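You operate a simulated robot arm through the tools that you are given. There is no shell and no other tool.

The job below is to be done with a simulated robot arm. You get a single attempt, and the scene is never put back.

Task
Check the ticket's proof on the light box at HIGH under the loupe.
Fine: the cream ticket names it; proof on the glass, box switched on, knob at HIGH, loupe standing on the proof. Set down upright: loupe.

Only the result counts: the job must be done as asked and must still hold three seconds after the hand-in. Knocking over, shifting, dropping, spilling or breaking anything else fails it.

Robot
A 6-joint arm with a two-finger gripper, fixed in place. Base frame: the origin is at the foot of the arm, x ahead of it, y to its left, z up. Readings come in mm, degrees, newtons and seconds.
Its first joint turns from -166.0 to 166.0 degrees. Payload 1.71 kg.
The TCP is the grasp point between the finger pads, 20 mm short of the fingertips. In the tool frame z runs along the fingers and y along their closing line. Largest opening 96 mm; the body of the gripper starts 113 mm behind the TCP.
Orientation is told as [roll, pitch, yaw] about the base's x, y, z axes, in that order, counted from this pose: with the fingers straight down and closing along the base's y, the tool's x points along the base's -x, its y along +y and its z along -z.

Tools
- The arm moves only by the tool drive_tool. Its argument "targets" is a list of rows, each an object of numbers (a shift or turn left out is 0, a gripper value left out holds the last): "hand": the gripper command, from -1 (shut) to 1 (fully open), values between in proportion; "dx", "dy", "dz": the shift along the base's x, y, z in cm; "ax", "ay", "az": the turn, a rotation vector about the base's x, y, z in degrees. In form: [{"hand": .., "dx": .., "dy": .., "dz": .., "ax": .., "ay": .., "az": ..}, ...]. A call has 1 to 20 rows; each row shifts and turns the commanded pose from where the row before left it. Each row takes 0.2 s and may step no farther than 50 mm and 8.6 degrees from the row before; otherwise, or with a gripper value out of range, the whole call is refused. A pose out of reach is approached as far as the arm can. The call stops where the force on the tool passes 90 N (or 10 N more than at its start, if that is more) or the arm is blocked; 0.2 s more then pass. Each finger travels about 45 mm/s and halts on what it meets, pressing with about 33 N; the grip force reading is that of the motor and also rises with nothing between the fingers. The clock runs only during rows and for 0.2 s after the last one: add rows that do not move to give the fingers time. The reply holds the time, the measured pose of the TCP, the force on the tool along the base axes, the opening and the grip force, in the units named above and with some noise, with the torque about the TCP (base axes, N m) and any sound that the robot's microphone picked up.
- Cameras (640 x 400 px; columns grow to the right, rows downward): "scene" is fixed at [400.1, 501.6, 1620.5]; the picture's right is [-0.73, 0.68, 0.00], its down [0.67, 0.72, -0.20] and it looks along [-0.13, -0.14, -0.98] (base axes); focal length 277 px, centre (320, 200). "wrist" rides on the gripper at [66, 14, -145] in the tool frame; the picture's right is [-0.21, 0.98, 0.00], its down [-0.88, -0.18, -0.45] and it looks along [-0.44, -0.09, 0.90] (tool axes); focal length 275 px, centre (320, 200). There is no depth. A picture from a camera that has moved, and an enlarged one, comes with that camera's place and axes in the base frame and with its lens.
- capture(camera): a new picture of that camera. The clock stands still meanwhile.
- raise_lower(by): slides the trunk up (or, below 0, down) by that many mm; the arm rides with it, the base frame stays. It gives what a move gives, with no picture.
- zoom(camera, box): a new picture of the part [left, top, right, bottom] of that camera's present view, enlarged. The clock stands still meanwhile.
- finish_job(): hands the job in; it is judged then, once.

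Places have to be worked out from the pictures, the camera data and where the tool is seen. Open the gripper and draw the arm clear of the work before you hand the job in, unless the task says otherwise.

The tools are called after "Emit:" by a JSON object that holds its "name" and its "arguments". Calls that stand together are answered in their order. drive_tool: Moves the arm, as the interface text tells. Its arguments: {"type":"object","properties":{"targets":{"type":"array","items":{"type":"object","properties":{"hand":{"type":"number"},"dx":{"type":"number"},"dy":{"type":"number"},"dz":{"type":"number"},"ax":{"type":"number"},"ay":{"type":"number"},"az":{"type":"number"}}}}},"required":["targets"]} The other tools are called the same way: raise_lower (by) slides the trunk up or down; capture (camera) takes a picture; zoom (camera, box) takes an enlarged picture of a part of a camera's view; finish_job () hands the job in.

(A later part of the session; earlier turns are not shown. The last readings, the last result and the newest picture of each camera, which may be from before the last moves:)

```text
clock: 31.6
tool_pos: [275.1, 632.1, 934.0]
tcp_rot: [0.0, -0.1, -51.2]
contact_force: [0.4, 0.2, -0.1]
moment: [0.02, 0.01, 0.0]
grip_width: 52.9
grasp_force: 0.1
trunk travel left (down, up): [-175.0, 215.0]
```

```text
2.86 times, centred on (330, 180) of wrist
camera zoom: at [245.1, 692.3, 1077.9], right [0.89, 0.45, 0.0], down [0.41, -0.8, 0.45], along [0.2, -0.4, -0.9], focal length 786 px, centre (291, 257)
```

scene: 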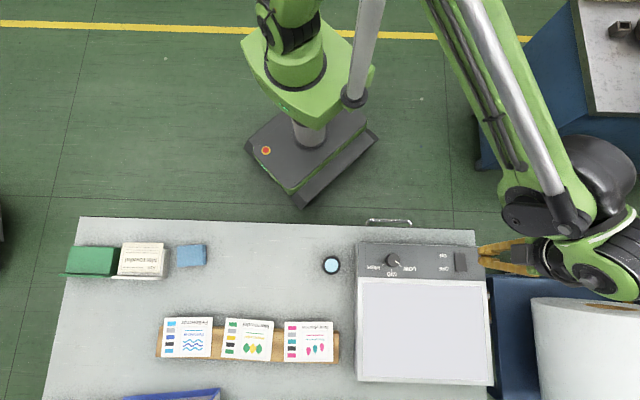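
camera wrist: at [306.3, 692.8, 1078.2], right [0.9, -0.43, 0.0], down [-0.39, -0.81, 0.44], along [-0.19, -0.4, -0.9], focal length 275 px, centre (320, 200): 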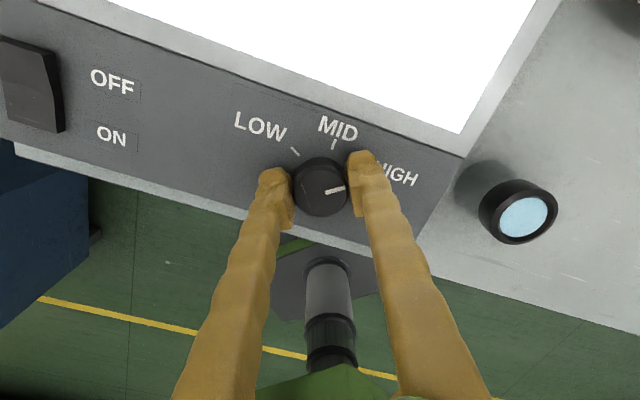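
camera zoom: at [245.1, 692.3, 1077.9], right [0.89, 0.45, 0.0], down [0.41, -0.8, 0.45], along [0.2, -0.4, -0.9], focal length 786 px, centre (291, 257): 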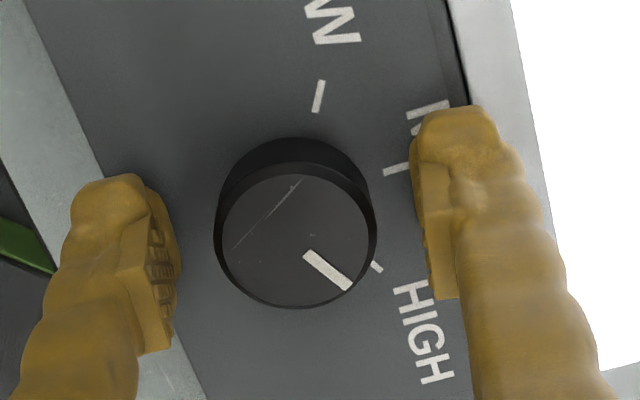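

I'll rise clear of the knob and compare the pointer with the HIGH tick from both cameras.

Emit:
{"name": "drive_tool", "arguments": {"targets": [{"dz": 3}, {"dz": 4}, {"dz": 4, "dx": -1, "dy": 2}, {"dz": 2, "dx": -3, "dy": 4}, {"dx": -3, "dy": 4}, {"dx": -3, "dy": 4}, {}, {}]}}

Emit:
{"name": "capture", "arguments": {"camera": "wrist"}}

Emit:
{"name": "zoom", "arguments": {"camera": "scene", "box": [350, 230, 430, 280]}}

```text
refused: row 4 steps farther than a row can; nothing moved
```

```text
taken
camera wrist: at [245.1, 692.3, 1077.9], right [0.89, 0.45, 0.0], down [0.41, -0.8, 0.45], along [0.2, -0.4, -0.9], focal length 275 px, centre (320, 200)
```

wrist: 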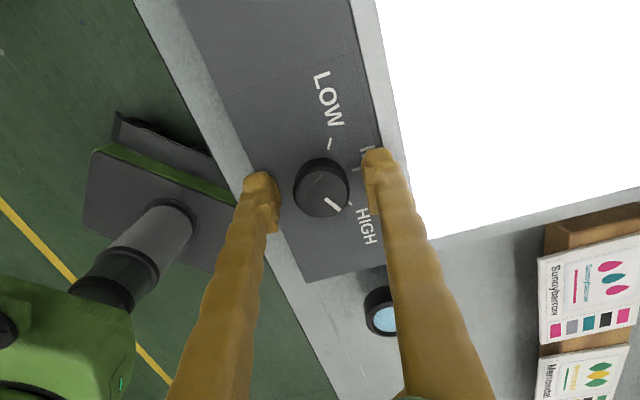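

```text
8.00 times, centred on (390, 255) of scene
camera zoom: at [400.1, 501.6, 1620.5], right [-0.73, 0.68, 0.0], down [0.67, 0.72, -0.2], along [-0.13, -0.14, -0.98], focal length 2212 px, centre (-240, -240)
```

zoom: 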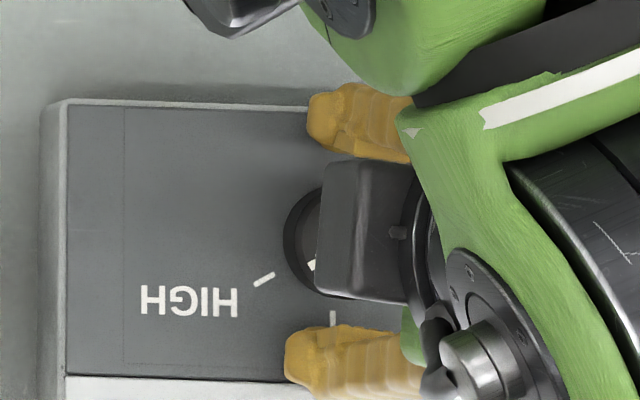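

One row of that move was too long, so nothing moved. I'll resend it with smaller steps: up first, then sideways so the scene camera can see the knob.

Emit:
{"name": "drive_tool", "arguments": {"targets": [{"dz": 3}, {"dz": 4}, {"dz": 4}, {"dz": 2, "dx": -2, "dy": 3}, {"dx": -2.5, "dy": 3.5}, {"dx": -2.5, "dy": 3.5}, {"dx": -2.5, "dy": 3.5}, {}, {}]}}

Emit:
{"name": "capture", "arguments": {"camera": "wrist"}}

Emit:
{"name": "zoom", "arguments": {"camera": "scene", "box": [350, 230, 430, 280]}}

Emit:
{"name": "zoom", "arguments": {"camera": "scene", "box": [310, 210, 510, 400]}}

```text
clock: 33.6
tool_pos: [181.5, 766.1, 1060.7]
tcp_rot: [0.1, 0.0, -51.3]
contact_force: [-0.3, -0.5, 0.3]
moment: [-0.01, 0.0, -0.01]
grip_width: 53.0
grasp_force: 0.0
trunk travel left (down, up): [-175.0, 215.0]
```

```text
taken
camera wrist: at [150.3, 826.1, 1206.3], right [0.89, 0.45, 0.0], down [0.41, -0.8, 0.45], along [0.2, -0.4, -0.9], focal length 275 px, centre (320, 200)
```

wrist: 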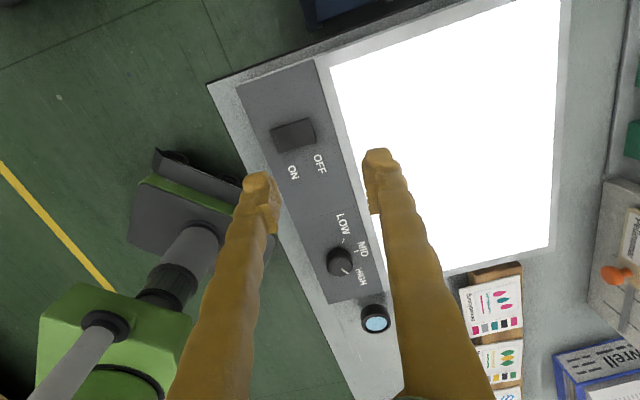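

```text
8.00 times, centred on (390, 255) of scene
camera zoom: at [400.1, 501.6, 1620.5], right [-0.73, 0.68, 0.0], down [0.67, 0.72, -0.2], along [-0.13, -0.14, -0.98], focal length 2212 px, centre (-240, -240)
```

zoom: 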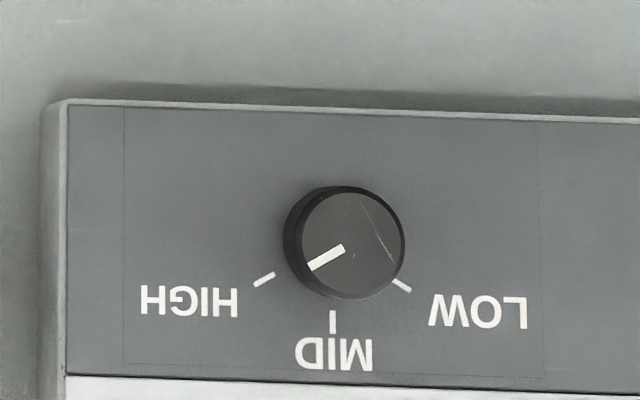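

```text
2.11 times, centred on (410, 305) of scene
camera zoom: at [400.1, 501.6, 1620.5], right [-0.73, 0.68, 0.0], down [0.67, 0.72, -0.2], along [-0.13, -0.14, -0.98], focal length 582 px, centre (130, -21)
```

zoom: 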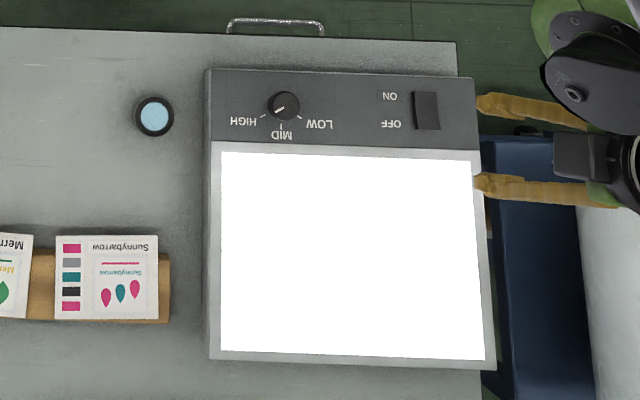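

The pointer lies at 30.5° in the picture and the HIGH tick at about 29°, so the knob is on HIGH, and the glass is fully bright. Before grasping the card I'll study the finger pads' shape to choose the grasp depth.

Emit:
{"name": "zoom", "arguments": {"camera": "scene", "box": [450, 215, 550, 290]}}

Emit:
{"name": "zoom", "arguments": {"camera": "wrist", "box": [220, 130, 420, 270]}}

```text
5.33 times, centred on (500, 252) of scene
camera zoom: at [400.1, 501.6, 1620.5], right [-0.73, 0.68, 0.0], down [0.67, 0.72, -0.2], along [-0.13, -0.14, -0.98], focal length 1475 px, centre (-640, -80)
```

zoom: 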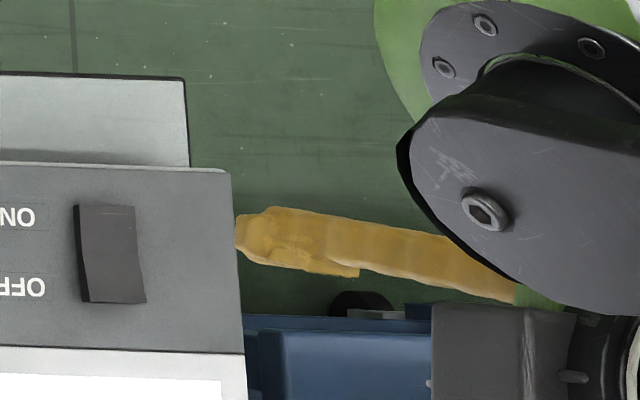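

```text
2.86 times, centred on (320, 200) of wrist
camera zoom: at [150.3, 826.1, 1206.3], right [0.89, 0.45, 0.0], down [0.41, -0.8, 0.45], along [0.2, -0.4, -0.9], focal length 786 px, centre (320, 200)
```

zoom: 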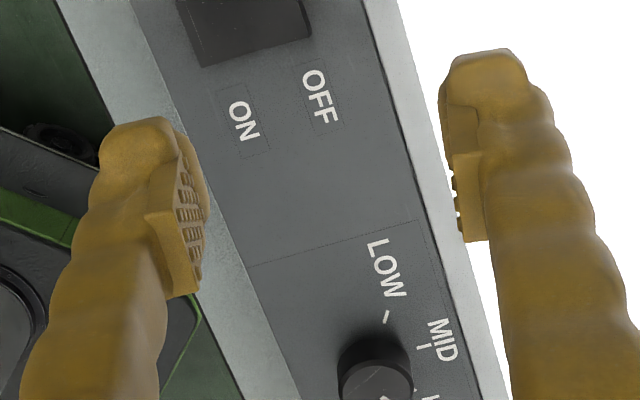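

Next is the card. I'll close the hand and move to hover beside the middle of its title edge, about 25 mm out. From there I can push the card roughly 10 mm across the rail so its far edge overhangs and both fingers can straddle it.

Emit:
{"name": "drive_tool", "arguments": {"targets": [{"hand": -1, "dx": 3.62, "dy": -2.37, "dz": -0.3, "az": 0.3}, {"dx": 3.62, "dy": -2.37, "dz": -0.3, "az": 0.3}, {"dx": 3.62, "dy": -2.37, "dz": -0.3, "az": 0.3}, {"dx": 3.62, "dy": -2.37, "dz": -0.3, "az": 0.3}, {"dx": 3.62, "dy": -2.37, "dz": -0.3, "az": 0.3}, {"dx": 3.62, "dy": -2.37, "dz": -0.3, "az": 0.3}, {"dx": 3.62, "dy": -2.37, "dz": -0.3, "az": 0.3}, {"dx": 3.62, "dy": -2.37, "dz": -0.3, "az": 0.3}, {"dx": 3.62, "dy": -2.37, "dz": -0.5, "az": 0.3}, {"dx": 3.62, "dy": -2.37, "dz": -0.5, "az": 0.3}, {"dx": 3.62, "dy": -2.37, "dz": -0.5, "az": 0.3}, {"dx": 3.56, "dy": -2.33, "dz": -0.5, "az": 0.3}, {}, {}]}}

Emit:
{"name": "capture", "arguments": {"camera": "wrist"}}

Emit:
{"name": "zoom", "arguments": {"camera": "wrist", "box": [240, 90, 440, 230]}}

```text
clock: 36.6
tool_pos: [615.2, 484.3, 1017.4]
tcp_rot: [0.0, -0.1, -47.5]
contact_force: [0.6, -0.4, 0.0]
moment: [-0.01, 0.02, 0.03]
grip_width: 0.0
grasp_force: 29.5
trunk travel left (down, up): [-175.0, 215.0]
```

```text
taken
camera wrist: at [580.1, 542.3, 1162.6], right [0.86, 0.51, 0.0], down [0.45, -0.77, 0.45], along [0.23, -0.38, -0.9], focal length 275 px, centre (320, 200)
```

wrist: 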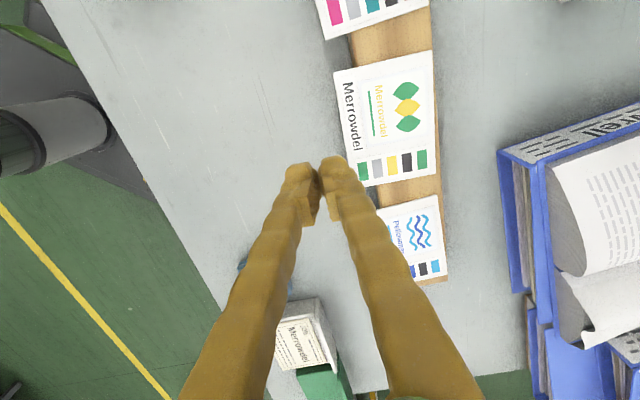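

```text
2.86 times, centred on (340, 160) of wrist
camera zoom: at [580.1, 542.3, 1162.6], right [0.86, 0.51, 0.0], down [0.45, -0.77, 0.45], along [0.23, -0.38, -0.9], focal length 786 px, centre (263, 314)
```

zoom: 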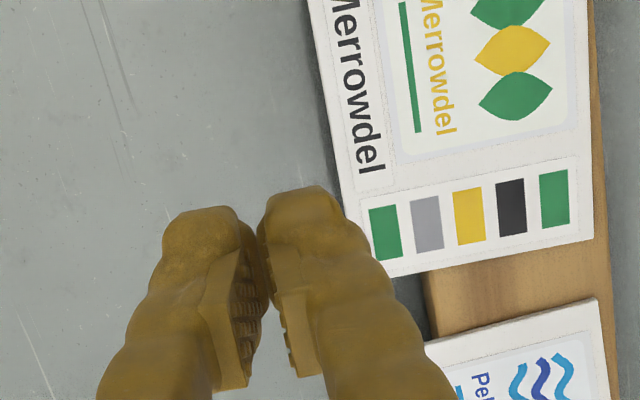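

The card centre re-measures to about (666, 529.5), and the closed fingers are 24 mm short of its title edge, centred to about 1 mm. I'll descend to TCP z about 896, which puts the tips below card level and above the table.

Emit:
{"name": "drive_tool", "arguments": {"targets": [{"dz": -3.5}, {"dz": -3.5}, {"dz": -2.5}, {"dz": -1.5}, {"dz": -1.1}, {}]}}

Emit:
{"name": "capture", "arguments": {"camera": "wrist"}}

Emit:
{"name": "zoom", "arguments": {"camera": "wrist", "box": [240, 90, 440, 230]}}

```text
clock: 38.0
tool_pos: [614.4, 484.2, 898.8]
tcp_rot: [0.0, 0.1, -47.5]
contact_force: [0.2, 0.2, 0.2]
moment: [0.0, 0.05, 0.05]
grip_width: 0.0
grasp_force: 29.8
trunk travel left (down, up): [-175.0, 215.0]
```

```text
taken
camera wrist: at [580.0, 541.8, 1043.0], right [0.86, 0.51, 0.0], down [0.45, -0.77, 0.45], along [0.23, -0.38, -0.9], focal length 275 px, centre (320, 200)
```

wrist: 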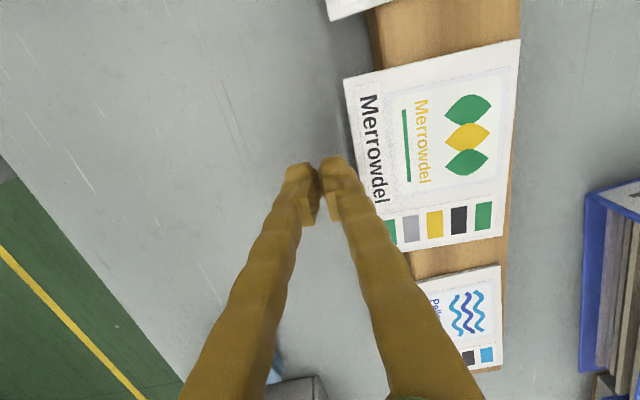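

```text
2.86 times, centred on (340, 160) of wrist
camera zoom: at [580.0, 541.8, 1043.0], right [0.86, 0.51, 0.0], down [0.45, -0.77, 0.45], along [0.23, -0.38, -0.9], focal length 786 px, centre (263, 314)
```

zoom: 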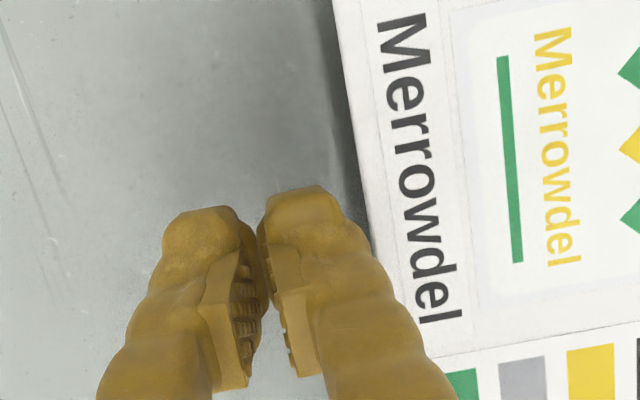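

Comparing two wrist heights puts the card top at z about 886.5 and its size near 118 x 88 mm. I'll push slowly along the card's short axis: about 14 mm to contact, then about 10 mm of sliding.

Emit:
{"name": "drive_tool", "arguments": {"targets": [{"dx": 0.35, "dy": 0.32}, {"dx": 0.35, "dy": 0.32}, {"dx": 0.18, "dy": 0.17}, {"dx": 0.15, "dy": 0.14}, {"dx": 0.15, "dy": 0.14}, {"dx": 0.15, "dy": 0.14}, {"dx": 0.15, "dy": 0.14}, {"dx": 0.15, "dy": 0.14}, {}]}}

Emit:
{"name": "capture", "arguments": {"camera": "wrist"}}

```text
clock: 40.0
tool_pos: [630.4, 496.9, 899.0]
tcp_rot: [0.0, 0.0, -47.6]
contact_force: [0.3, -0.8, 0.0]
moment: [0.02, -0.01, -0.02]
grip_width: 0.0
grasp_force: 29.3
trunk travel left (down, up): [-175.0, 215.0]
```

```text
taken
camera wrist: at [596.5, 556.3, 1042.0], right [0.86, 0.51, 0.0], down [0.45, -0.77, 0.45], along [0.23, -0.38, -0.9], focal length 275 px, centre (320, 200)
```

wrist: 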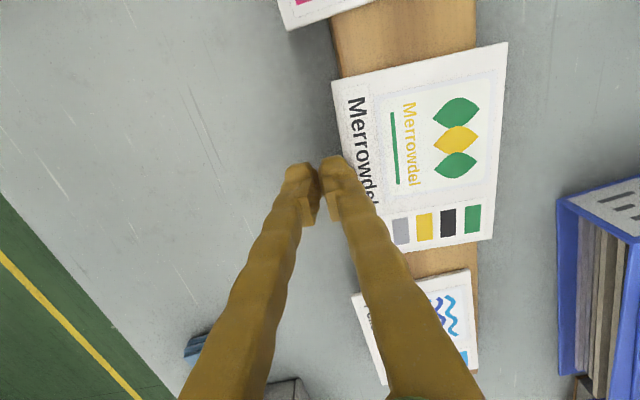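

The card moved more than planned, about 15 mm by the corner positions, because the fingers bulge outward. I'll enlarge to see the overhang on both sides of the rail now.

Emit:
{"name": "zoom", "arguments": {"camera": "wrist", "box": [310, 20, 530, 270]}}

Emit:
{"name": "zoom", "arguments": {"camera": "wrist", "box": [440, 20, 530, 90]}}

Emit:
{"name": "zoom", "arguments": {"camera": "wrist", "box": [430, 200, 520, 270]}}

```text
1.60 times, centred on (420, 145) of wrist
camera zoom: at [596.5, 556.3, 1042.0], right [0.86, 0.51, 0.0], down [0.45, -0.77, 0.45], along [0.23, -0.38, -0.9], focal length 440 px, centre (160, 288)
```

zoom: 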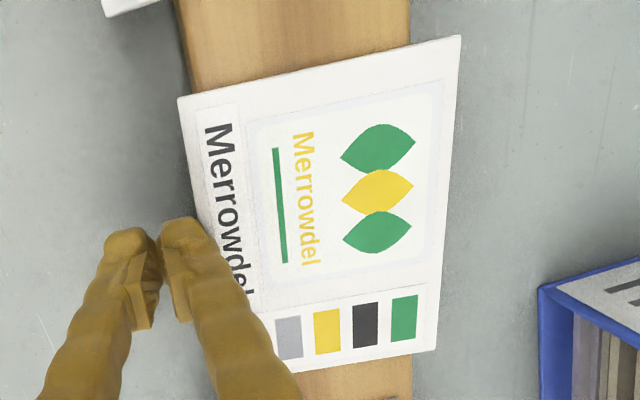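

```text
5.71 times, centred on (485, 55) of wrist
camera zoom: at [596.5, 556.3, 1042.0], right [0.86, 0.51, 0.0], down [0.45, -0.77, 0.45], along [0.23, -0.38, -0.9], focal length 1573 px, centre (-623, 1029)
```

zoom: 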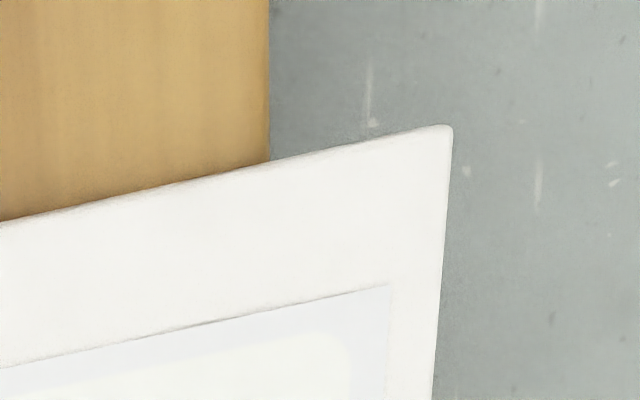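

```text
5.71 times, centred on (475, 235) of wrist
camera zoom: at [596.5, 556.3, 1042.0], right [0.86, 0.51, 0.0], down [0.45, -0.77, 0.45], along [0.23, -0.38, -0.9], focal length 1573 px, centre (-566, 0)
```

zoom: 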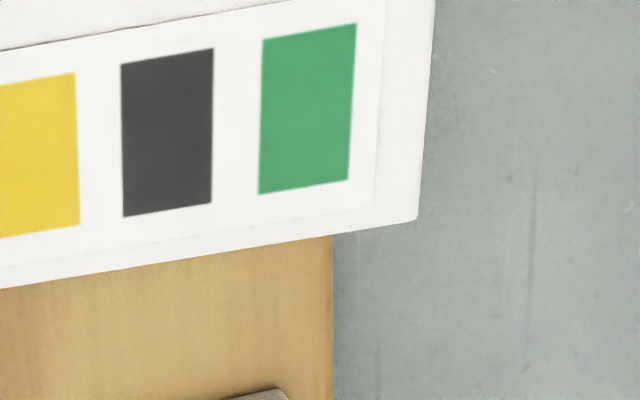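

The card now overhangs the rail by about 9–15 mm on the far side, is still well supported, and is centred near (677.4, 538.5) at about 42.3°. I'll back off, rise, open fully and hover above the card centre.

Emit:
{"name": "drive_tool", "arguments": {"targets": [{"dx": -0.5, "dy": -0.46}, {"dx": -0.7, "dy": -0.64}, {"dz": 3}, {"dz": 4}, {"dz": 4, "hand": 1}, {"dx": 2, "dy": 1.8}, {"dx": 2, "dy": 1.8}, {"dx": 1.9, "dy": 1.65}, {}, {}, {}]}}

Emit:
{"name": "capture", "arguments": {"camera": "wrist"}}

```text
clock: 42.4
tool_pos: [677.0, 539.6, 1008.1]
tcp_rot: [0.0, 0.0, -47.6]
contact_force: [0.6, 0.0, 0.1]
moment: [0.01, 0.02, 0.0]
grip_width: 95.9
grasp_force: 0.1
trunk travel left (down, up): [-175.0, 215.0]
```

```text
taken
camera wrist: at [643.4, 597.5, 1152.1], right [0.86, 0.51, 0.0], down [0.45, -0.77, 0.45], along [0.23, -0.38, -0.9], focal length 275 px, centre (320, 200)
```

wrist: 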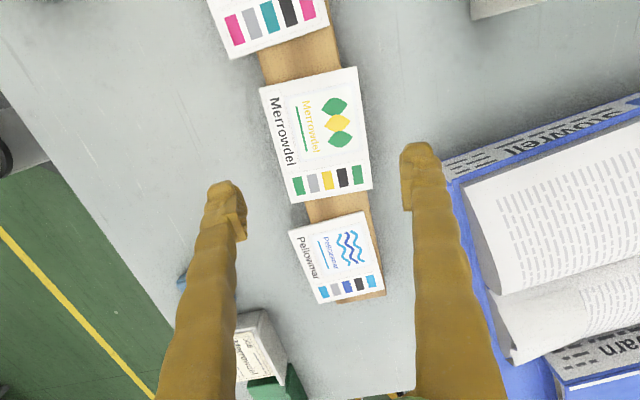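

Emit:
{"name": "zoom", "arguments": {"camera": "wrist", "box": [230, 50, 410, 220]}}

Emit:
{"name": "zoom", "arguments": {"camera": "scene", "box": [150, 300, 350, 400]}}

```text
2.35 times, centred on (320, 135) of wrist
camera zoom: at [643.4, 597.5, 1152.1], right [0.86, 0.51, 0.0], down [0.45, -0.77, 0.45], along [0.23, -0.38, -0.9], focal length 648 px, centre (320, 353)
```

zoom: 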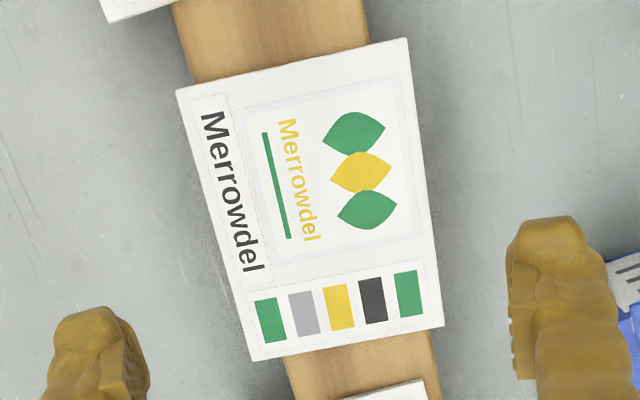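

```text
3.20 times, centred on (250, 350) of scene
camera zoom: at [400.1, 501.6, 1620.5], right [-0.73, 0.68, 0.0], down [0.67, 0.72, -0.2], along [-0.13, -0.14, -0.98], focal length 885 px, centre (544, -280)
```

zoom: 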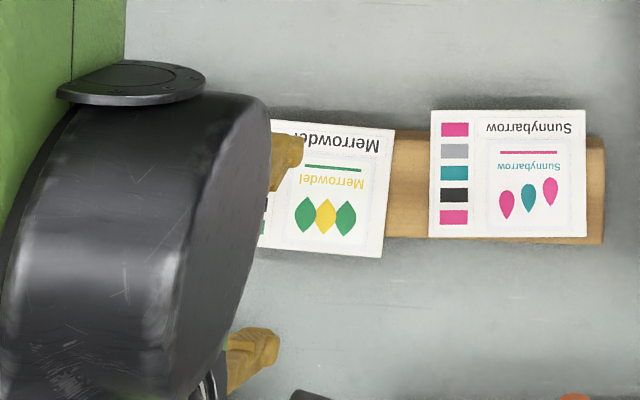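

The hand is within 1 mm of the card centre at (678, 539.3), and the card sits at about 41.8°. I'll trim yaw by -0.6° and descend to straddle it at TCP z about 894.

Emit:
{"name": "drive_tool", "arguments": {"targets": [{"dx": 0.1, "dy": -0.02, "dz": -3, "az": -0.6}, {"dz": -3}, {"dz": -2}, {}]}}

Emit:
{"name": "capture", "arguments": {"camera": "wrist"}}

Emit:
{"name": "zoom", "arguments": {"camera": "wrist", "box": [200, 80, 460, 250]}}

```text
clock: 43.4
tool_pos: [678.2, 538.7, 927.4]
tcp_rot: [0.0, 0.1, -48.2]
contact_force: [0.2, 0.2, -0.4]
moment: [0.0, -0.01, 0.02]
grip_width: 95.9
grasp_force: 0.0
trunk travel left (down, up): [-175.0, 215.0]
```

```text
taken
camera wrist: at [644.6, 597.5, 1071.4], right [0.87, 0.5, 0.0], down [0.45, -0.78, 0.45], along [0.22, -0.39, -0.9], focal length 275 px, centre (320, 200)
```

wrist: 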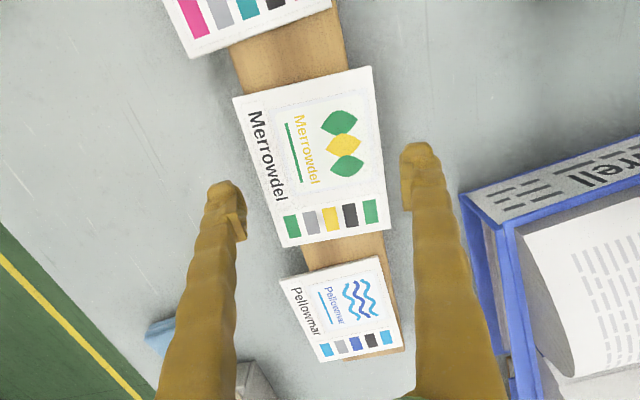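

```text
2.35 times, centred on (330, 165) of wrist
camera zoom: at [644.6, 597.5, 1071.4], right [0.87, 0.5, 0.0], down [0.45, -0.78, 0.45], along [0.22, -0.39, -0.9], focal length 648 px, centre (296, 282)
```

zoom: 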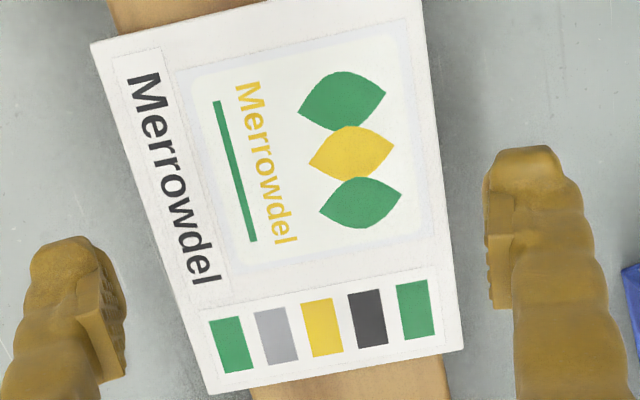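

The card is centred between the open fingers with clear gaps on both sides. I'll continue down to TCP z about 894.

Emit:
{"name": "drive_tool", "arguments": {"targets": [{"dz": -1.5}, {"dz": -1.2}, {"dz": -0.6}, {}, {}]}}

Emit:
{"name": "zoom", "arguments": {"camera": "wrist", "box": [180, 80, 480, 270]}}

```text
clock: 44.6
tool_pos: [677.6, 540.1, 894.6]
tcp_rot: [0.1, 0.0, -48.2]
contact_force: [-0.6, -0.5, 0.1]
moment: [0.0, 0.0, 0.0]
grip_width: 95.9
grasp_force: 0.1
trunk travel left (down, up): [-175.0, 215.0]
```

```text
2.11 times, centred on (330, 175) of wrist
camera zoom: at [644.5, 598.4, 1038.3], right [0.87, 0.5, 0.0], down [0.45, -0.78, 0.45], along [0.22, -0.39, -0.9], focal length 580 px, centre (299, 253)
```

zoom: 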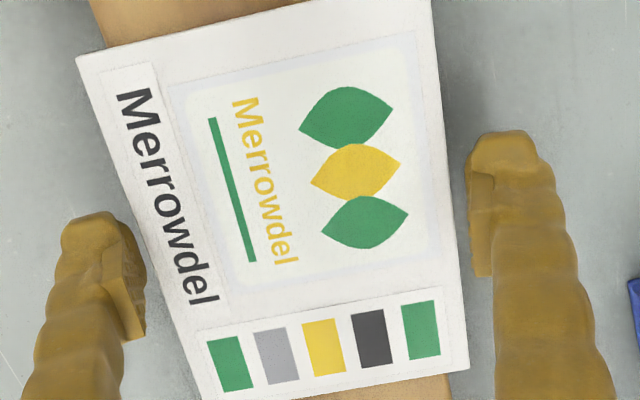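

There is no contact force and the fingers straddle the card, so I'll close on it.

Emit:
{"name": "drive_tool", "arguments": {"targets": [{"hand": -1}, {}, {}, {}]}}

Emit:
{"name": "zoom", "arguments": {"camera": "wrist", "box": [180, 80, 480, 270]}}

```text
clock: 45.6
tool_pos: [679.2, 539.9, 893.1]
tcp_rot: [0.0, 0.0, -48.2]
contact_force: [0.2, 0.6, 1.4]
moment: [-0.02, 0.01, 0.03]
grip_width: 87.9
grasp_force: 32.7
trunk travel left (down, up): [-175.0, 215.0]
```

```text
2.11 times, centred on (330, 175) of wrist
camera zoom: at [644.5, 598.4, 1038.5], right [0.87, 0.5, 0.0], down [0.45, -0.78, 0.45], along [0.22, -0.39, -0.9], focal length 580 px, centre (299, 253)
```

zoom: 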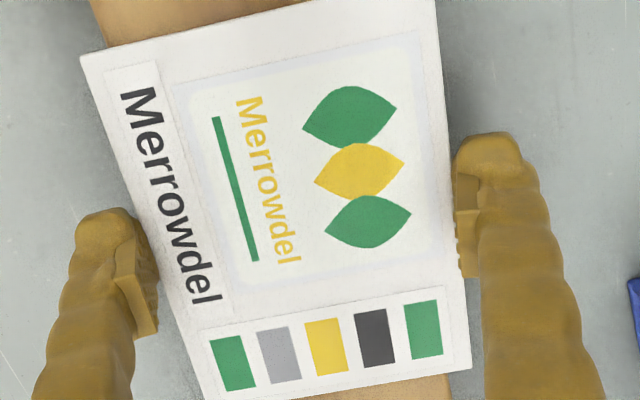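

The grip reads 87.9 mm, which matches the card's width. I'll lift gently and check that it comes up.

Emit:
{"name": "drive_tool", "arguments": {"targets": [{"dz": 0.5}, {"dz": 1}, {"dz": 1.5}, {"dz": 2}, {}]}}

Emit:
{"name": "capture", "arguments": {"camera": "wrist"}}

Emit:
{"name": "capture", "arguments": {"camera": "scene"}}

```text
clock: 46.8
tool_pos: [677.9, 540.4, 945.3]
tcp_rot: [0.0, 0.0, -48.1]
contact_force: [0.1, -0.2, -0.4]
moment: [-0.04, -0.02, 0.01]
grip_width: 88.0
grasp_force: 33.0
trunk travel left (down, up): [-175.0, 215.0]
```

```text
taken
camera wrist: at [644.2, 599.3, 1089.7], right [0.87, 0.5, 0.0], down [0.45, -0.78, 0.45], along [0.22, -0.39, -0.9], focal length 275 px, centre (320, 200)
```

wrist: 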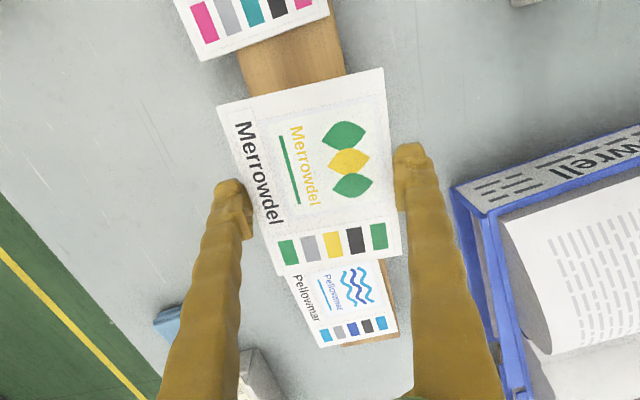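

```text
taken
```

scene: 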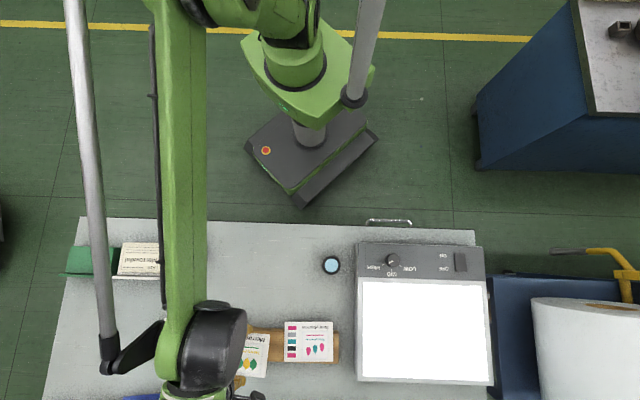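

The Merrowdel card is up and level, and its neighbours are undisturbed. I'll raise to about z 1005 and carry it over the glass to about (352, 778), squaring the yaw to -45°.

Emit:
{"name": "drive_tool", "arguments": {"targets": [{"dz": 2.5}, {"dz": 3.5}, {"dx": -2.33, "dy": 1.7, "az": 0.22}, {"dx": -2.33, "dy": 1.7, "az": 0.22}, {"dx": -2.33, "dy": 1.7, "az": 0.22}, {"dx": -2.33, "dy": 1.7, "az": 0.22}, {"dx": -2.33, "dy": 1.7, "az": 0.22}, {"dx": -2.33, "dy": 1.7, "az": 0.22}, {"dx": -2.33, "dy": 1.7, "az": 0.22}, {"dx": -2.33, "dy": 1.7, "az": 0.22}, {"dx": -2.33, "dy": 1.7, "az": 0.22}, {"dx": -2.33, "dy": 1.7, "az": 0.22}, {"dx": -2.33, "dy": 1.7, "az": 0.22}, {"dx": -2.33, "dy": 1.7, "az": 0.22}, {"dx": -2.33, "dy": 1.7, "az": 0.22}, {"dx": -2.31, "dy": 1.68, "az": 0.22}, {}, {}]}}

Emit:
{"name": "capture", "arguments": {"camera": "wrist"}}

Emit:
{"name": "capture", "arguments": {"camera": "scene"}}

```text
clock: 50.6
tool_pos: [351.3, 777.8, 1005.6]
tcp_rot: [0.0, 0.1, -45.1]
contact_force: [0.0, -0.1, -0.7]
moment: [0.0, 0.01, -0.02]
grip_width: 88.3
grasp_force: 33.4
trunk travel left (down, up): [-175.0, 215.0]
```

```text
taken
camera wrist: at [315.5, 834.2, 1150.0], right [0.84, 0.54, 0.0], down [0.49, -0.75, 0.45], along [0.24, -0.37, -0.9], focal length 275 px, centre (320, 200)
```

wrist: 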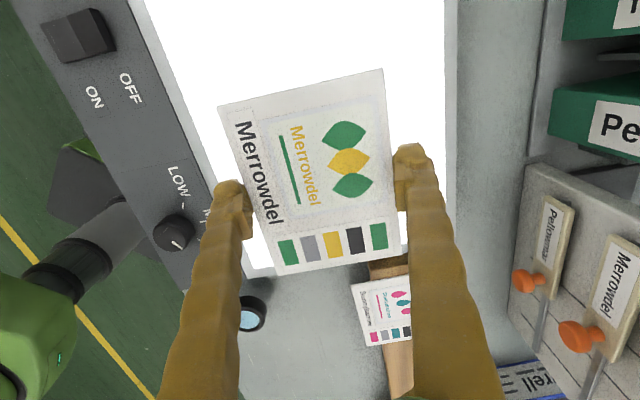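

```text
taken
```

scene: 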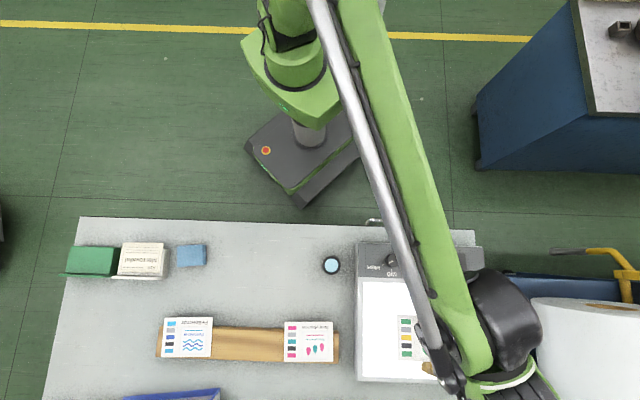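

The card hangs level over the glass. I'll lower to TCP z about 935 first, then feel for the glass in small steps.

Emit:
{"name": "drive_tool", "arguments": {"targets": [{"dz": -2.5}, {"dz": -2.5}, {"dz": -1.5}, {"dz": -0.6}, {}]}}

Emit:
{"name": "capture", "arguments": {"camera": "wrist"}}

```text
clock: 51.8
tool_pos: [351.8, 776.6, 934.7]
tcp_rot: [0.0, 0.0, -45.1]
contact_force: [0.0, 0.3, -0.3]
moment: [0.02, 0.0, 0.03]
grip_width: 88.6
grasp_force: 33.2
trunk travel left (down, up): [-175.0, 215.0]
```

```text
taken
camera wrist: at [315.6, 833.7, 1077.7], right [0.84, 0.54, 0.0], down [0.49, -0.75, 0.45], along [0.24, -0.37, -0.9], focal length 275 px, centre (320, 200)
```

wrist: 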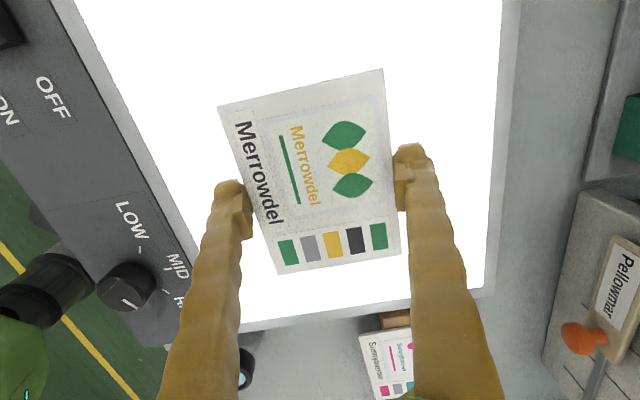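

The card lies well inside the lit glass, and the tips should be about 7 mm above it. I'll step down in 1–3 mm moves until contact.

Emit:
{"name": "drive_tool", "arguments": {"targets": [{"dz": -0.3}, {"dz": -0.15}, {}]}}

```text
clock: 52.6
tool_pos: [352.6, 777.5, 930.4]
tcp_rot: [0.0, 0.0, -45.1]
contact_force: [0.0, -0.5, 0.1]
moment: [0.0, -0.04, 0.0]
grip_width: 88.2
grasp_force: 32.9
trunk travel left (down, up): [-175.0, 215.0]
```

There is still no contact at TCP z 930.4. I'll continue in 1.5 mm steps.

Emit:
{"name": "drive_tool", "arguments": {"targets": [{"dz": -0.15}, {"dz": -0.1}, {}]}}

```text
clock: 53.4
tool_pos: [352.5, 777.6, 927.1]
tcp_rot: [-0.1, 0.0, -45.2]
contact_force: [0.1, 0.3, -0.7]
moment: [0.02, 0.02, -0.01]
grip_width: 88.2
grasp_force: 33.5
trunk travel left (down, up): [-175.0, 215.0]
```

Still nothing at z 927. I'll go down another 2 mm in small steps.

Emit:
{"name": "drive_tool", "arguments": {"targets": [{"dz": -0.1}, {"dz": -0.1}, {}]}}

```text
clock: 54.2
tool_pos: [352.7, 776.8, 925.9]
tcp_rot: [0.0, 0.1, -45.1]
contact_force: [1.7, 2.3, 9.8]
moment: [0.0, 0.02, 0.03]
grip_width: 87.9
grasp_force: 33.4
trunk travel left (down, up): [-175.0, 215.0]
```

The tips touched the glass at TCP z 925.9, so the surface is at about 906. I'll ease up 0.5 mm and open to release the card, which is about 9 mm above the glass.

Emit:
{"name": "drive_tool", "arguments": {"targets": [{"dz": 0.05}, {"hand": 1}, {}, {}, {}]}}

Emit:
{"name": "capture", "arguments": {"camera": "wrist"}}

```text
clock: 55.4
tool_pos: [352.9, 777.6, 925.1]
tcp_rot: [0.0, 0.0, -45.0]
contact_force: [-0.4, 0.0, -0.1]
moment: [0.02, -0.01, 0.02]
grip_width: 96.1
grasp_force: 0.2
trunk travel left (down, up): [-175.0, 215.0]
```

```text
taken
camera wrist: at [315.7, 833.9, 1069.5], right [0.84, 0.54, 0.0], down [0.49, -0.75, 0.45], along [0.24, -0.37, -0.9], focal length 275 px, centre (320, 200)
```

wrist: 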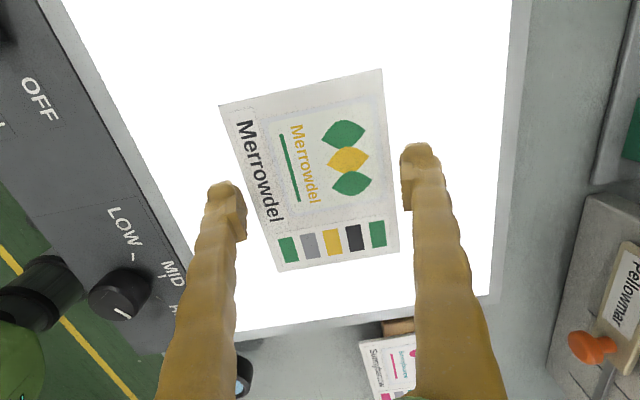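

The card has settled flat on the glass. I'll rise straight up and check the placement from above.

Emit:
{"name": "drive_tool", "arguments": {"targets": [{"dz": 1}, {"dz": 2.5}, {"dz": 3}, {"dz": 3}, {}]}}

Emit:
{"name": "capture", "arguments": {"camera": "wrist"}}

```text
clock: 56.6
tool_pos: [353.5, 777.3, 1021.4]
tcp_rot: [0.0, 0.0, -45.1]
contact_force: [-0.5, 0.0, -0.9]
moment: [0.01, 0.02, 0.03]
grip_width: 96.1
grasp_force: 0.0
trunk travel left (down, up): [-175.0, 215.0]
```

```text
taken
camera wrist: at [315.4, 834.1, 1166.0], right [0.84, 0.54, 0.0], down [0.49, -0.75, 0.45], along [0.24, -0.37, -0.9], focal length 275 px, centre (320, 200)
```

wrist: 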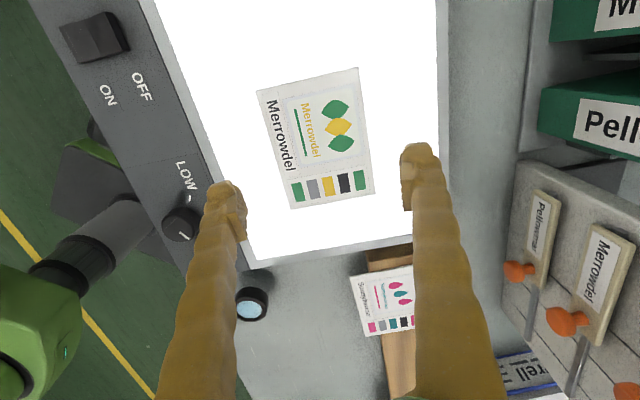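

The card rests flat, centred at about (353, 777). Next I'll bring the hand above the loupe at about (396.5, 538) with a partial opening.

Emit:
{"name": "drive_tool", "arguments": {"targets": [{"dx": 0.72, "dy": -4, "hand": 0.6}, {"dx": 0.72, "dy": -4}, {"dx": 0.72, "dy": -4}, {"dx": 0.72, "dy": -4}, {"dx": 0.72, "dy": -4}, {"dx": 0.7, "dy": -3.93}, {"dz": -2}, {"dz": -1.5}, {}, {}]}}

Emit:
{"name": "capture", "arguments": {"camera": "wrist"}}

Emit:
{"name": "zoom", "arguments": {"camera": "wrist", "box": [250, 100, 400, 220]}}

```text
clock: 58.8
tool_pos: [395.9, 539.8, 984.7]
tcp_rot: [-0.1, -0.1, -45.0]
contact_force: [0.3, 0.1, -0.4]
moment: [0.0, -0.01, -0.02]
grip_width: 76.7
grasp_force: 0.0
trunk travel left (down, up): [-175.0, 215.0]
```

```text
taken
camera wrist: at [359.2, 596.3, 1128.9], right [0.84, 0.54, 0.0], down [0.49, -0.75, 0.45], along [0.24, -0.37, -0.9], focal length 275 px, centre (320, 200)
```

wrist: 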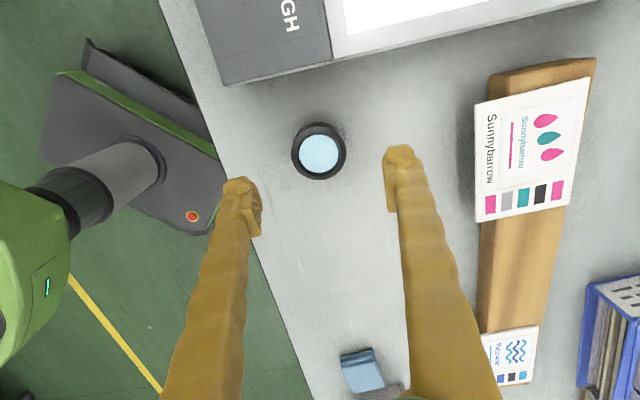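

```text
3.33 times, centred on (325, 160) of wrist
camera zoom: at [359.2, 596.3, 1128.9], right [0.84, 0.54, 0.0], down [0.49, -0.75, 0.45], along [0.24, -0.37, -0.9], focal length 918 px, centre (303, 333)
```

zoom: 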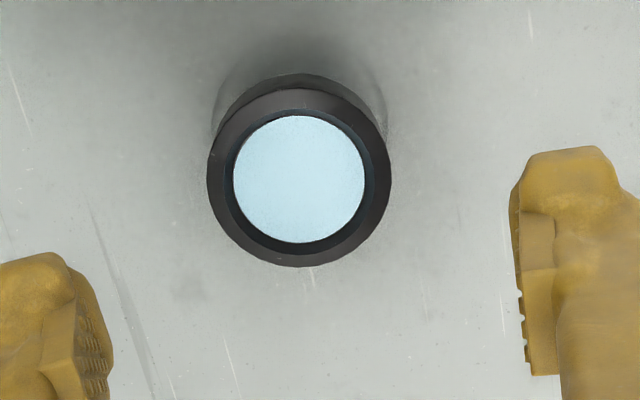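

The loupe's ring is about 46 mm across and centred near (394.7, 540.2). Its black rim spans roughly z 888–905 above a clear skirt. I'll centre on it and descend to TCP z about 894.

Emit:
{"name": "drive_tool", "arguments": {"targets": [{"dx": -0.12, "dy": 0.04, "dz": -3}, {"dz": -3}, {"dz": -2}, {"dz": -1}, {}, {}]}}

Emit:
{"name": "zoom", "arguments": {"camera": "wrist", "box": [220, 100, 420, 240]}}

```text
clock: 60.2
tool_pos: [395.8, 539.2, 895.3]
tcp_rot: [0.1, 0.0, -45.1]
contact_force: [0.1, 0.5, 0.7]
moment: [0.02, -0.03, 0.0]
grip_width: 76.7
grasp_force: 0.1
trunk travel left (down, up): [-175.0, 215.0]
```

```text
2.86 times, centred on (320, 170) of wrist
camera zoom: at [358.3, 595.8, 1040.1], right [0.84, 0.54, 0.0], down [0.49, -0.75, 0.45], along [0.24, -0.37, -0.9], focal length 786 px, centre (320, 286)
```

zoom: 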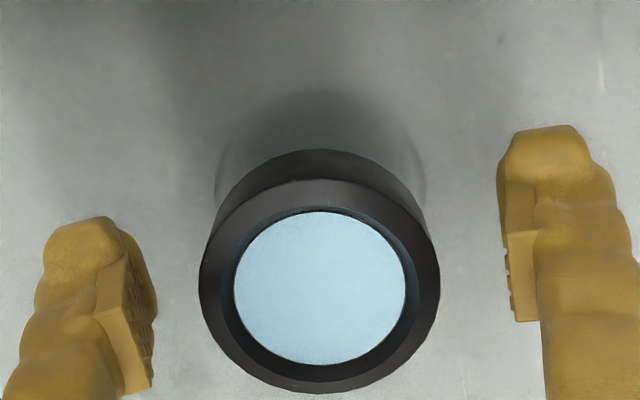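

The loupe is between the fingers with about 1.5 mm of offset. I'll trim that and close gently on it.

Emit:
{"name": "drive_tool", "arguments": {"targets": [{"dx": -0.12, "dy": 0.1}, {}, {"hand": -1}, {}, {}, {}, {}]}}

Emit:
{"name": "zoom", "arguments": {"camera": "wrist", "box": [220, 100, 420, 240]}}

```text
clock: 61.8
tool_pos: [392.7, 540.6, 894.7]
tcp_rot: [0.0, 0.0, -45.1]
contact_force: [0.6, 0.9, 1.0]
moment: [0.01, -0.04, 0.02]
grip_width: 45.2
grasp_force: 32.9
trunk travel left (down, up): [-175.0, 215.0]
```

```text
2.86 times, centred on (320, 170) of wrist
camera zoom: at [356.8, 597.0, 1039.8], right [0.84, 0.54, 0.0], down [0.49, -0.75, 0.45], along [0.24, -0.37, -0.9], focal length 786 px, centre (320, 286)
```

zoom: 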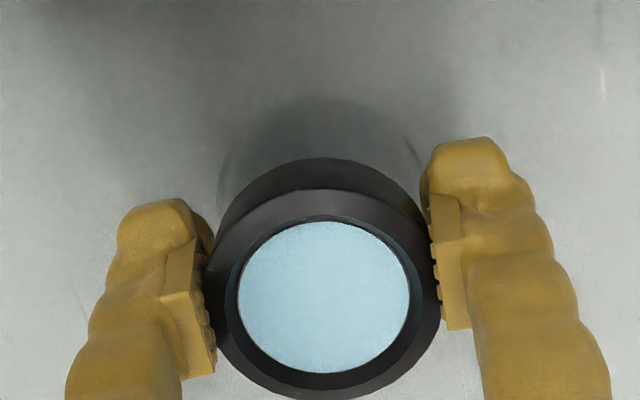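

The grip reads 45.2 mm on the loupe. I'll lift it straight up and carry it over the proof's centre.

Emit:
{"name": "drive_tool", "arguments": {"targets": [{"dz": 0.5}, {"dz": 1.5}, {"dz": 3}, {"dz": 3.5}, {}, {"dx": -0.49, "dy": 2.95}, {"dx": -0.49, "dy": 2.95}, {"dx": -0.49, "dy": 2.95}, {"dx": -0.49, "dy": 2.95}, {"dx": -0.49, "dy": 2.95}, {"dx": -0.49, "dy": 2.95}, {"dx": -0.49, "dy": 2.95}, {"dx": -0.49, "dy": 2.95}, {}, {}]}}

Emit:
{"name": "capture", "arguments": {"camera": "wrist"}}

Emit:
{"name": "capture", "arguments": {"camera": "scene"}}

```text
clock: 65.0
tool_pos: [354.1, 775.0, 979.5]
tcp_rot: [0.0, 0.0, -45.2]
contact_force: [0.5, 0.5, -0.2]
moment: [0.0, 0.03, -0.01]
grip_width: 44.7
grasp_force: 32.0
trunk travel left (down, up): [-175.0, 215.0]
```

```text
taken
camera wrist: at [317.7, 832.6, 1123.8], right [0.84, 0.54, 0.0], down [0.49, -0.75, 0.45], along [0.24, -0.37, -0.9], focal length 275 px, centre (320, 200)
```

wrist: 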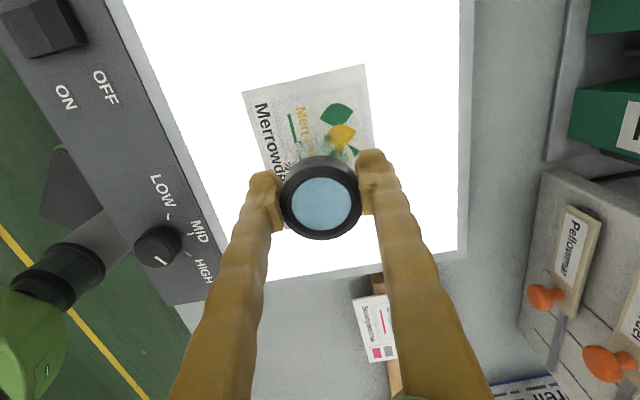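

```text
taken
```

scene: 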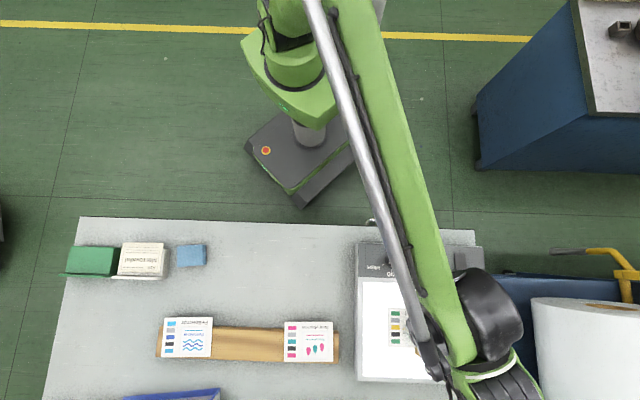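

The loupe is held upright over the proof. I'll lower to TCP z about 950, since contact should come near 942–944, then feel for it in 1 mm steps.

Emit:
{"name": "drive_tool", "arguments": {"targets": [{"dx": -0.08, "dy": 0.15, "dz": -1.5}, {"dz": -1}, {"dz": -0.4}, {}]}}

```text
clock: 66.0
tool_pos: [351.2, 775.0, 954.1]
tcp_rot: [0.2, -0.1, -45.2]
contact_force: [-0.9, 0.3, 48.7]
moment: [-0.09, -0.12, -0.01]
grip_width: 46.4
grasp_force: 32.9
trunk travel left (down, up): [-175.0, 215.0]
```

Contact came earlier than expected, with 48.7 N at TCP z 954, so the loupe is already on the proof. I'll ease up 2 mm straight away to relieve the load and look.

Emit:
{"name": "drive_tool", "arguments": {"targets": [{"dz": 0.2}, {}]}}

Emit:
{"name": "capture", "arguments": {"camera": "wrist"}}

Emit:
{"name": "zoom", "arguments": {"camera": "wrist", "box": [220, 60, 420, 260]}}

```text
clock: 66.6
tool_pos: [352.6, 775.8, 954.5]
tcp_rot: [0.0, 0.1, -45.2]
contact_force: [0.2, -3.9, 24.2]
moment: [-0.2, -0.1, -0.05]
grip_width: 45.8
grasp_force: 32.9
trunk travel left (down, up): [-175.0, 215.0]
```

```text
taken
camera wrist: at [315.6, 832.1, 1098.6], right [0.84, 0.54, 0.0], down [0.49, -0.75, 0.44], along [0.24, -0.37, -0.9], focal length 275 px, centre (320, 200)
```

wrist: 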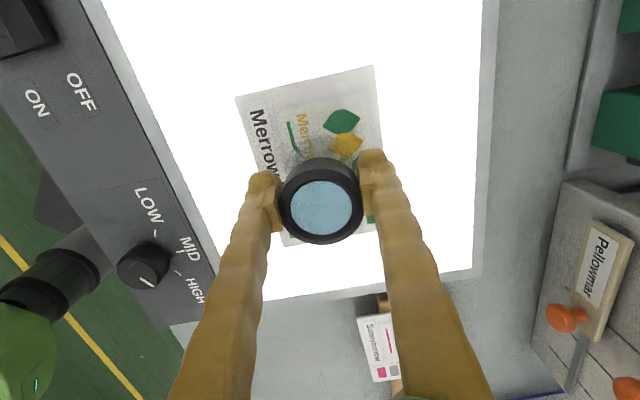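

```text
2.00 times, centred on (320, 160) of wrist
camera zoom: at [315.6, 832.1, 1098.6], right [0.84, 0.54, 0.0], down [0.49, -0.75, 0.44], along [0.24, -0.37, -0.9], focal length 551 px, centre (320, 280)
```

zoom: 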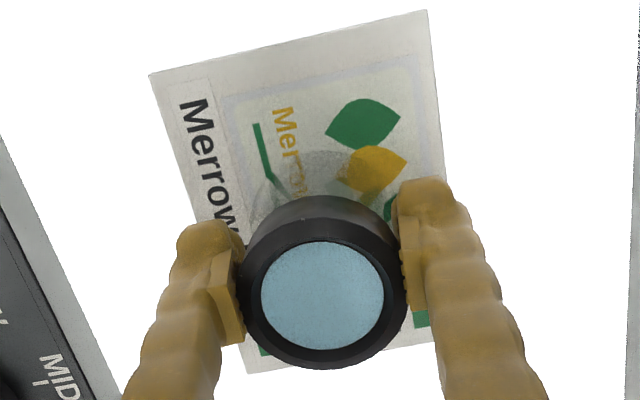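

The load is now 24 N, so I'll ease up another 1.5 mm to leave the loupe just touching.

Emit:
{"name": "drive_tool", "arguments": {"targets": [{"dz": 0.15}, {}]}}

```text
clock: 67.2
tool_pos: [352.9, 776.8, 956.5]
tcp_rot: [0.0, 0.1, -45.1]
contact_force: [-0.8, -1.0, 1.6]
moment: [-0.03, 0.0, -0.01]
grip_width: 45.8
grasp_force: 33.2
trunk travel left (down, up): [-175.0, 215.0]
```

It is just touching at 1.6 N. I'll open the fingers slowly to a modest width and check that the loupe stands.

Emit:
{"name": "drive_tool", "arguments": {"targets": [{"hand": 0.05}, {"hand": 0.2}, {"hand": 0.45}, {}, {}, {}]}}

Emit:
{"name": "capture", "arguments": {"camera": "wrist"}}

```text
clock: 68.6
tool_pos: [353.9, 777.0, 955.2]
tcp_rot: [0.0, 0.1, -45.0]
contact_force: [-0.1, 0.4, 0.3]
moment: [0.0, -0.03, -0.04]
grip_width: 69.6
grasp_force: 0.0
trunk travel left (down, up): [-175.0, 215.0]
```

```text
taken
camera wrist: at [316.0, 833.9, 1099.6], right [0.84, 0.54, 0.0], down [0.49, -0.75, 0.45], along [0.24, -0.37, -0.9], focal length 275 px, centre (320, 200)
```

wrist: 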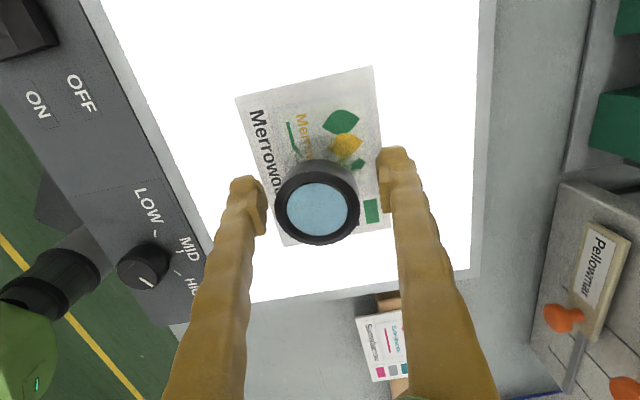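

The loupe stands on the proof and the fingers are clear of it. I'll rise straight up and then draw the arm back so I can verify everything.

Emit:
{"name": "drive_tool", "arguments": {"targets": [{"dz": 1.5}, {"dz": 3}, {"dz": 4}, {"dz": 4}, {"dz": 4}, {}]}}

Emit:
{"name": "capture", "arguments": {"camera": "wrist"}}

```text
clock: 70.0
tool_pos: [353.7, 777.4, 1121.5]
tcp_rot: [0.0, 0.0, -45.1]
contact_force: [0.3, 1.1, 0.5]
moment: [0.02, -0.01, 0.02]
grip_width: 69.4
grasp_force: 0.0
trunk travel left (down, up): [-175.0, 215.0]
```

```text
taken
camera wrist: at [316.7, 834.4, 1266.2], right [0.84, 0.54, 0.0], down [0.49, -0.75, 0.45], along [0.24, -0.37, -0.9], focal length 275 px, centre (320, 200)
```

wrist: 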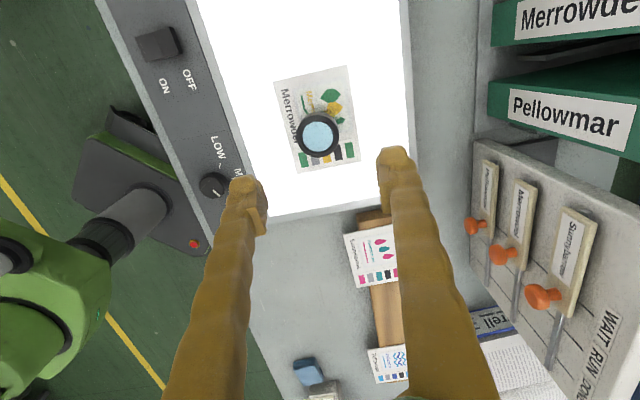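

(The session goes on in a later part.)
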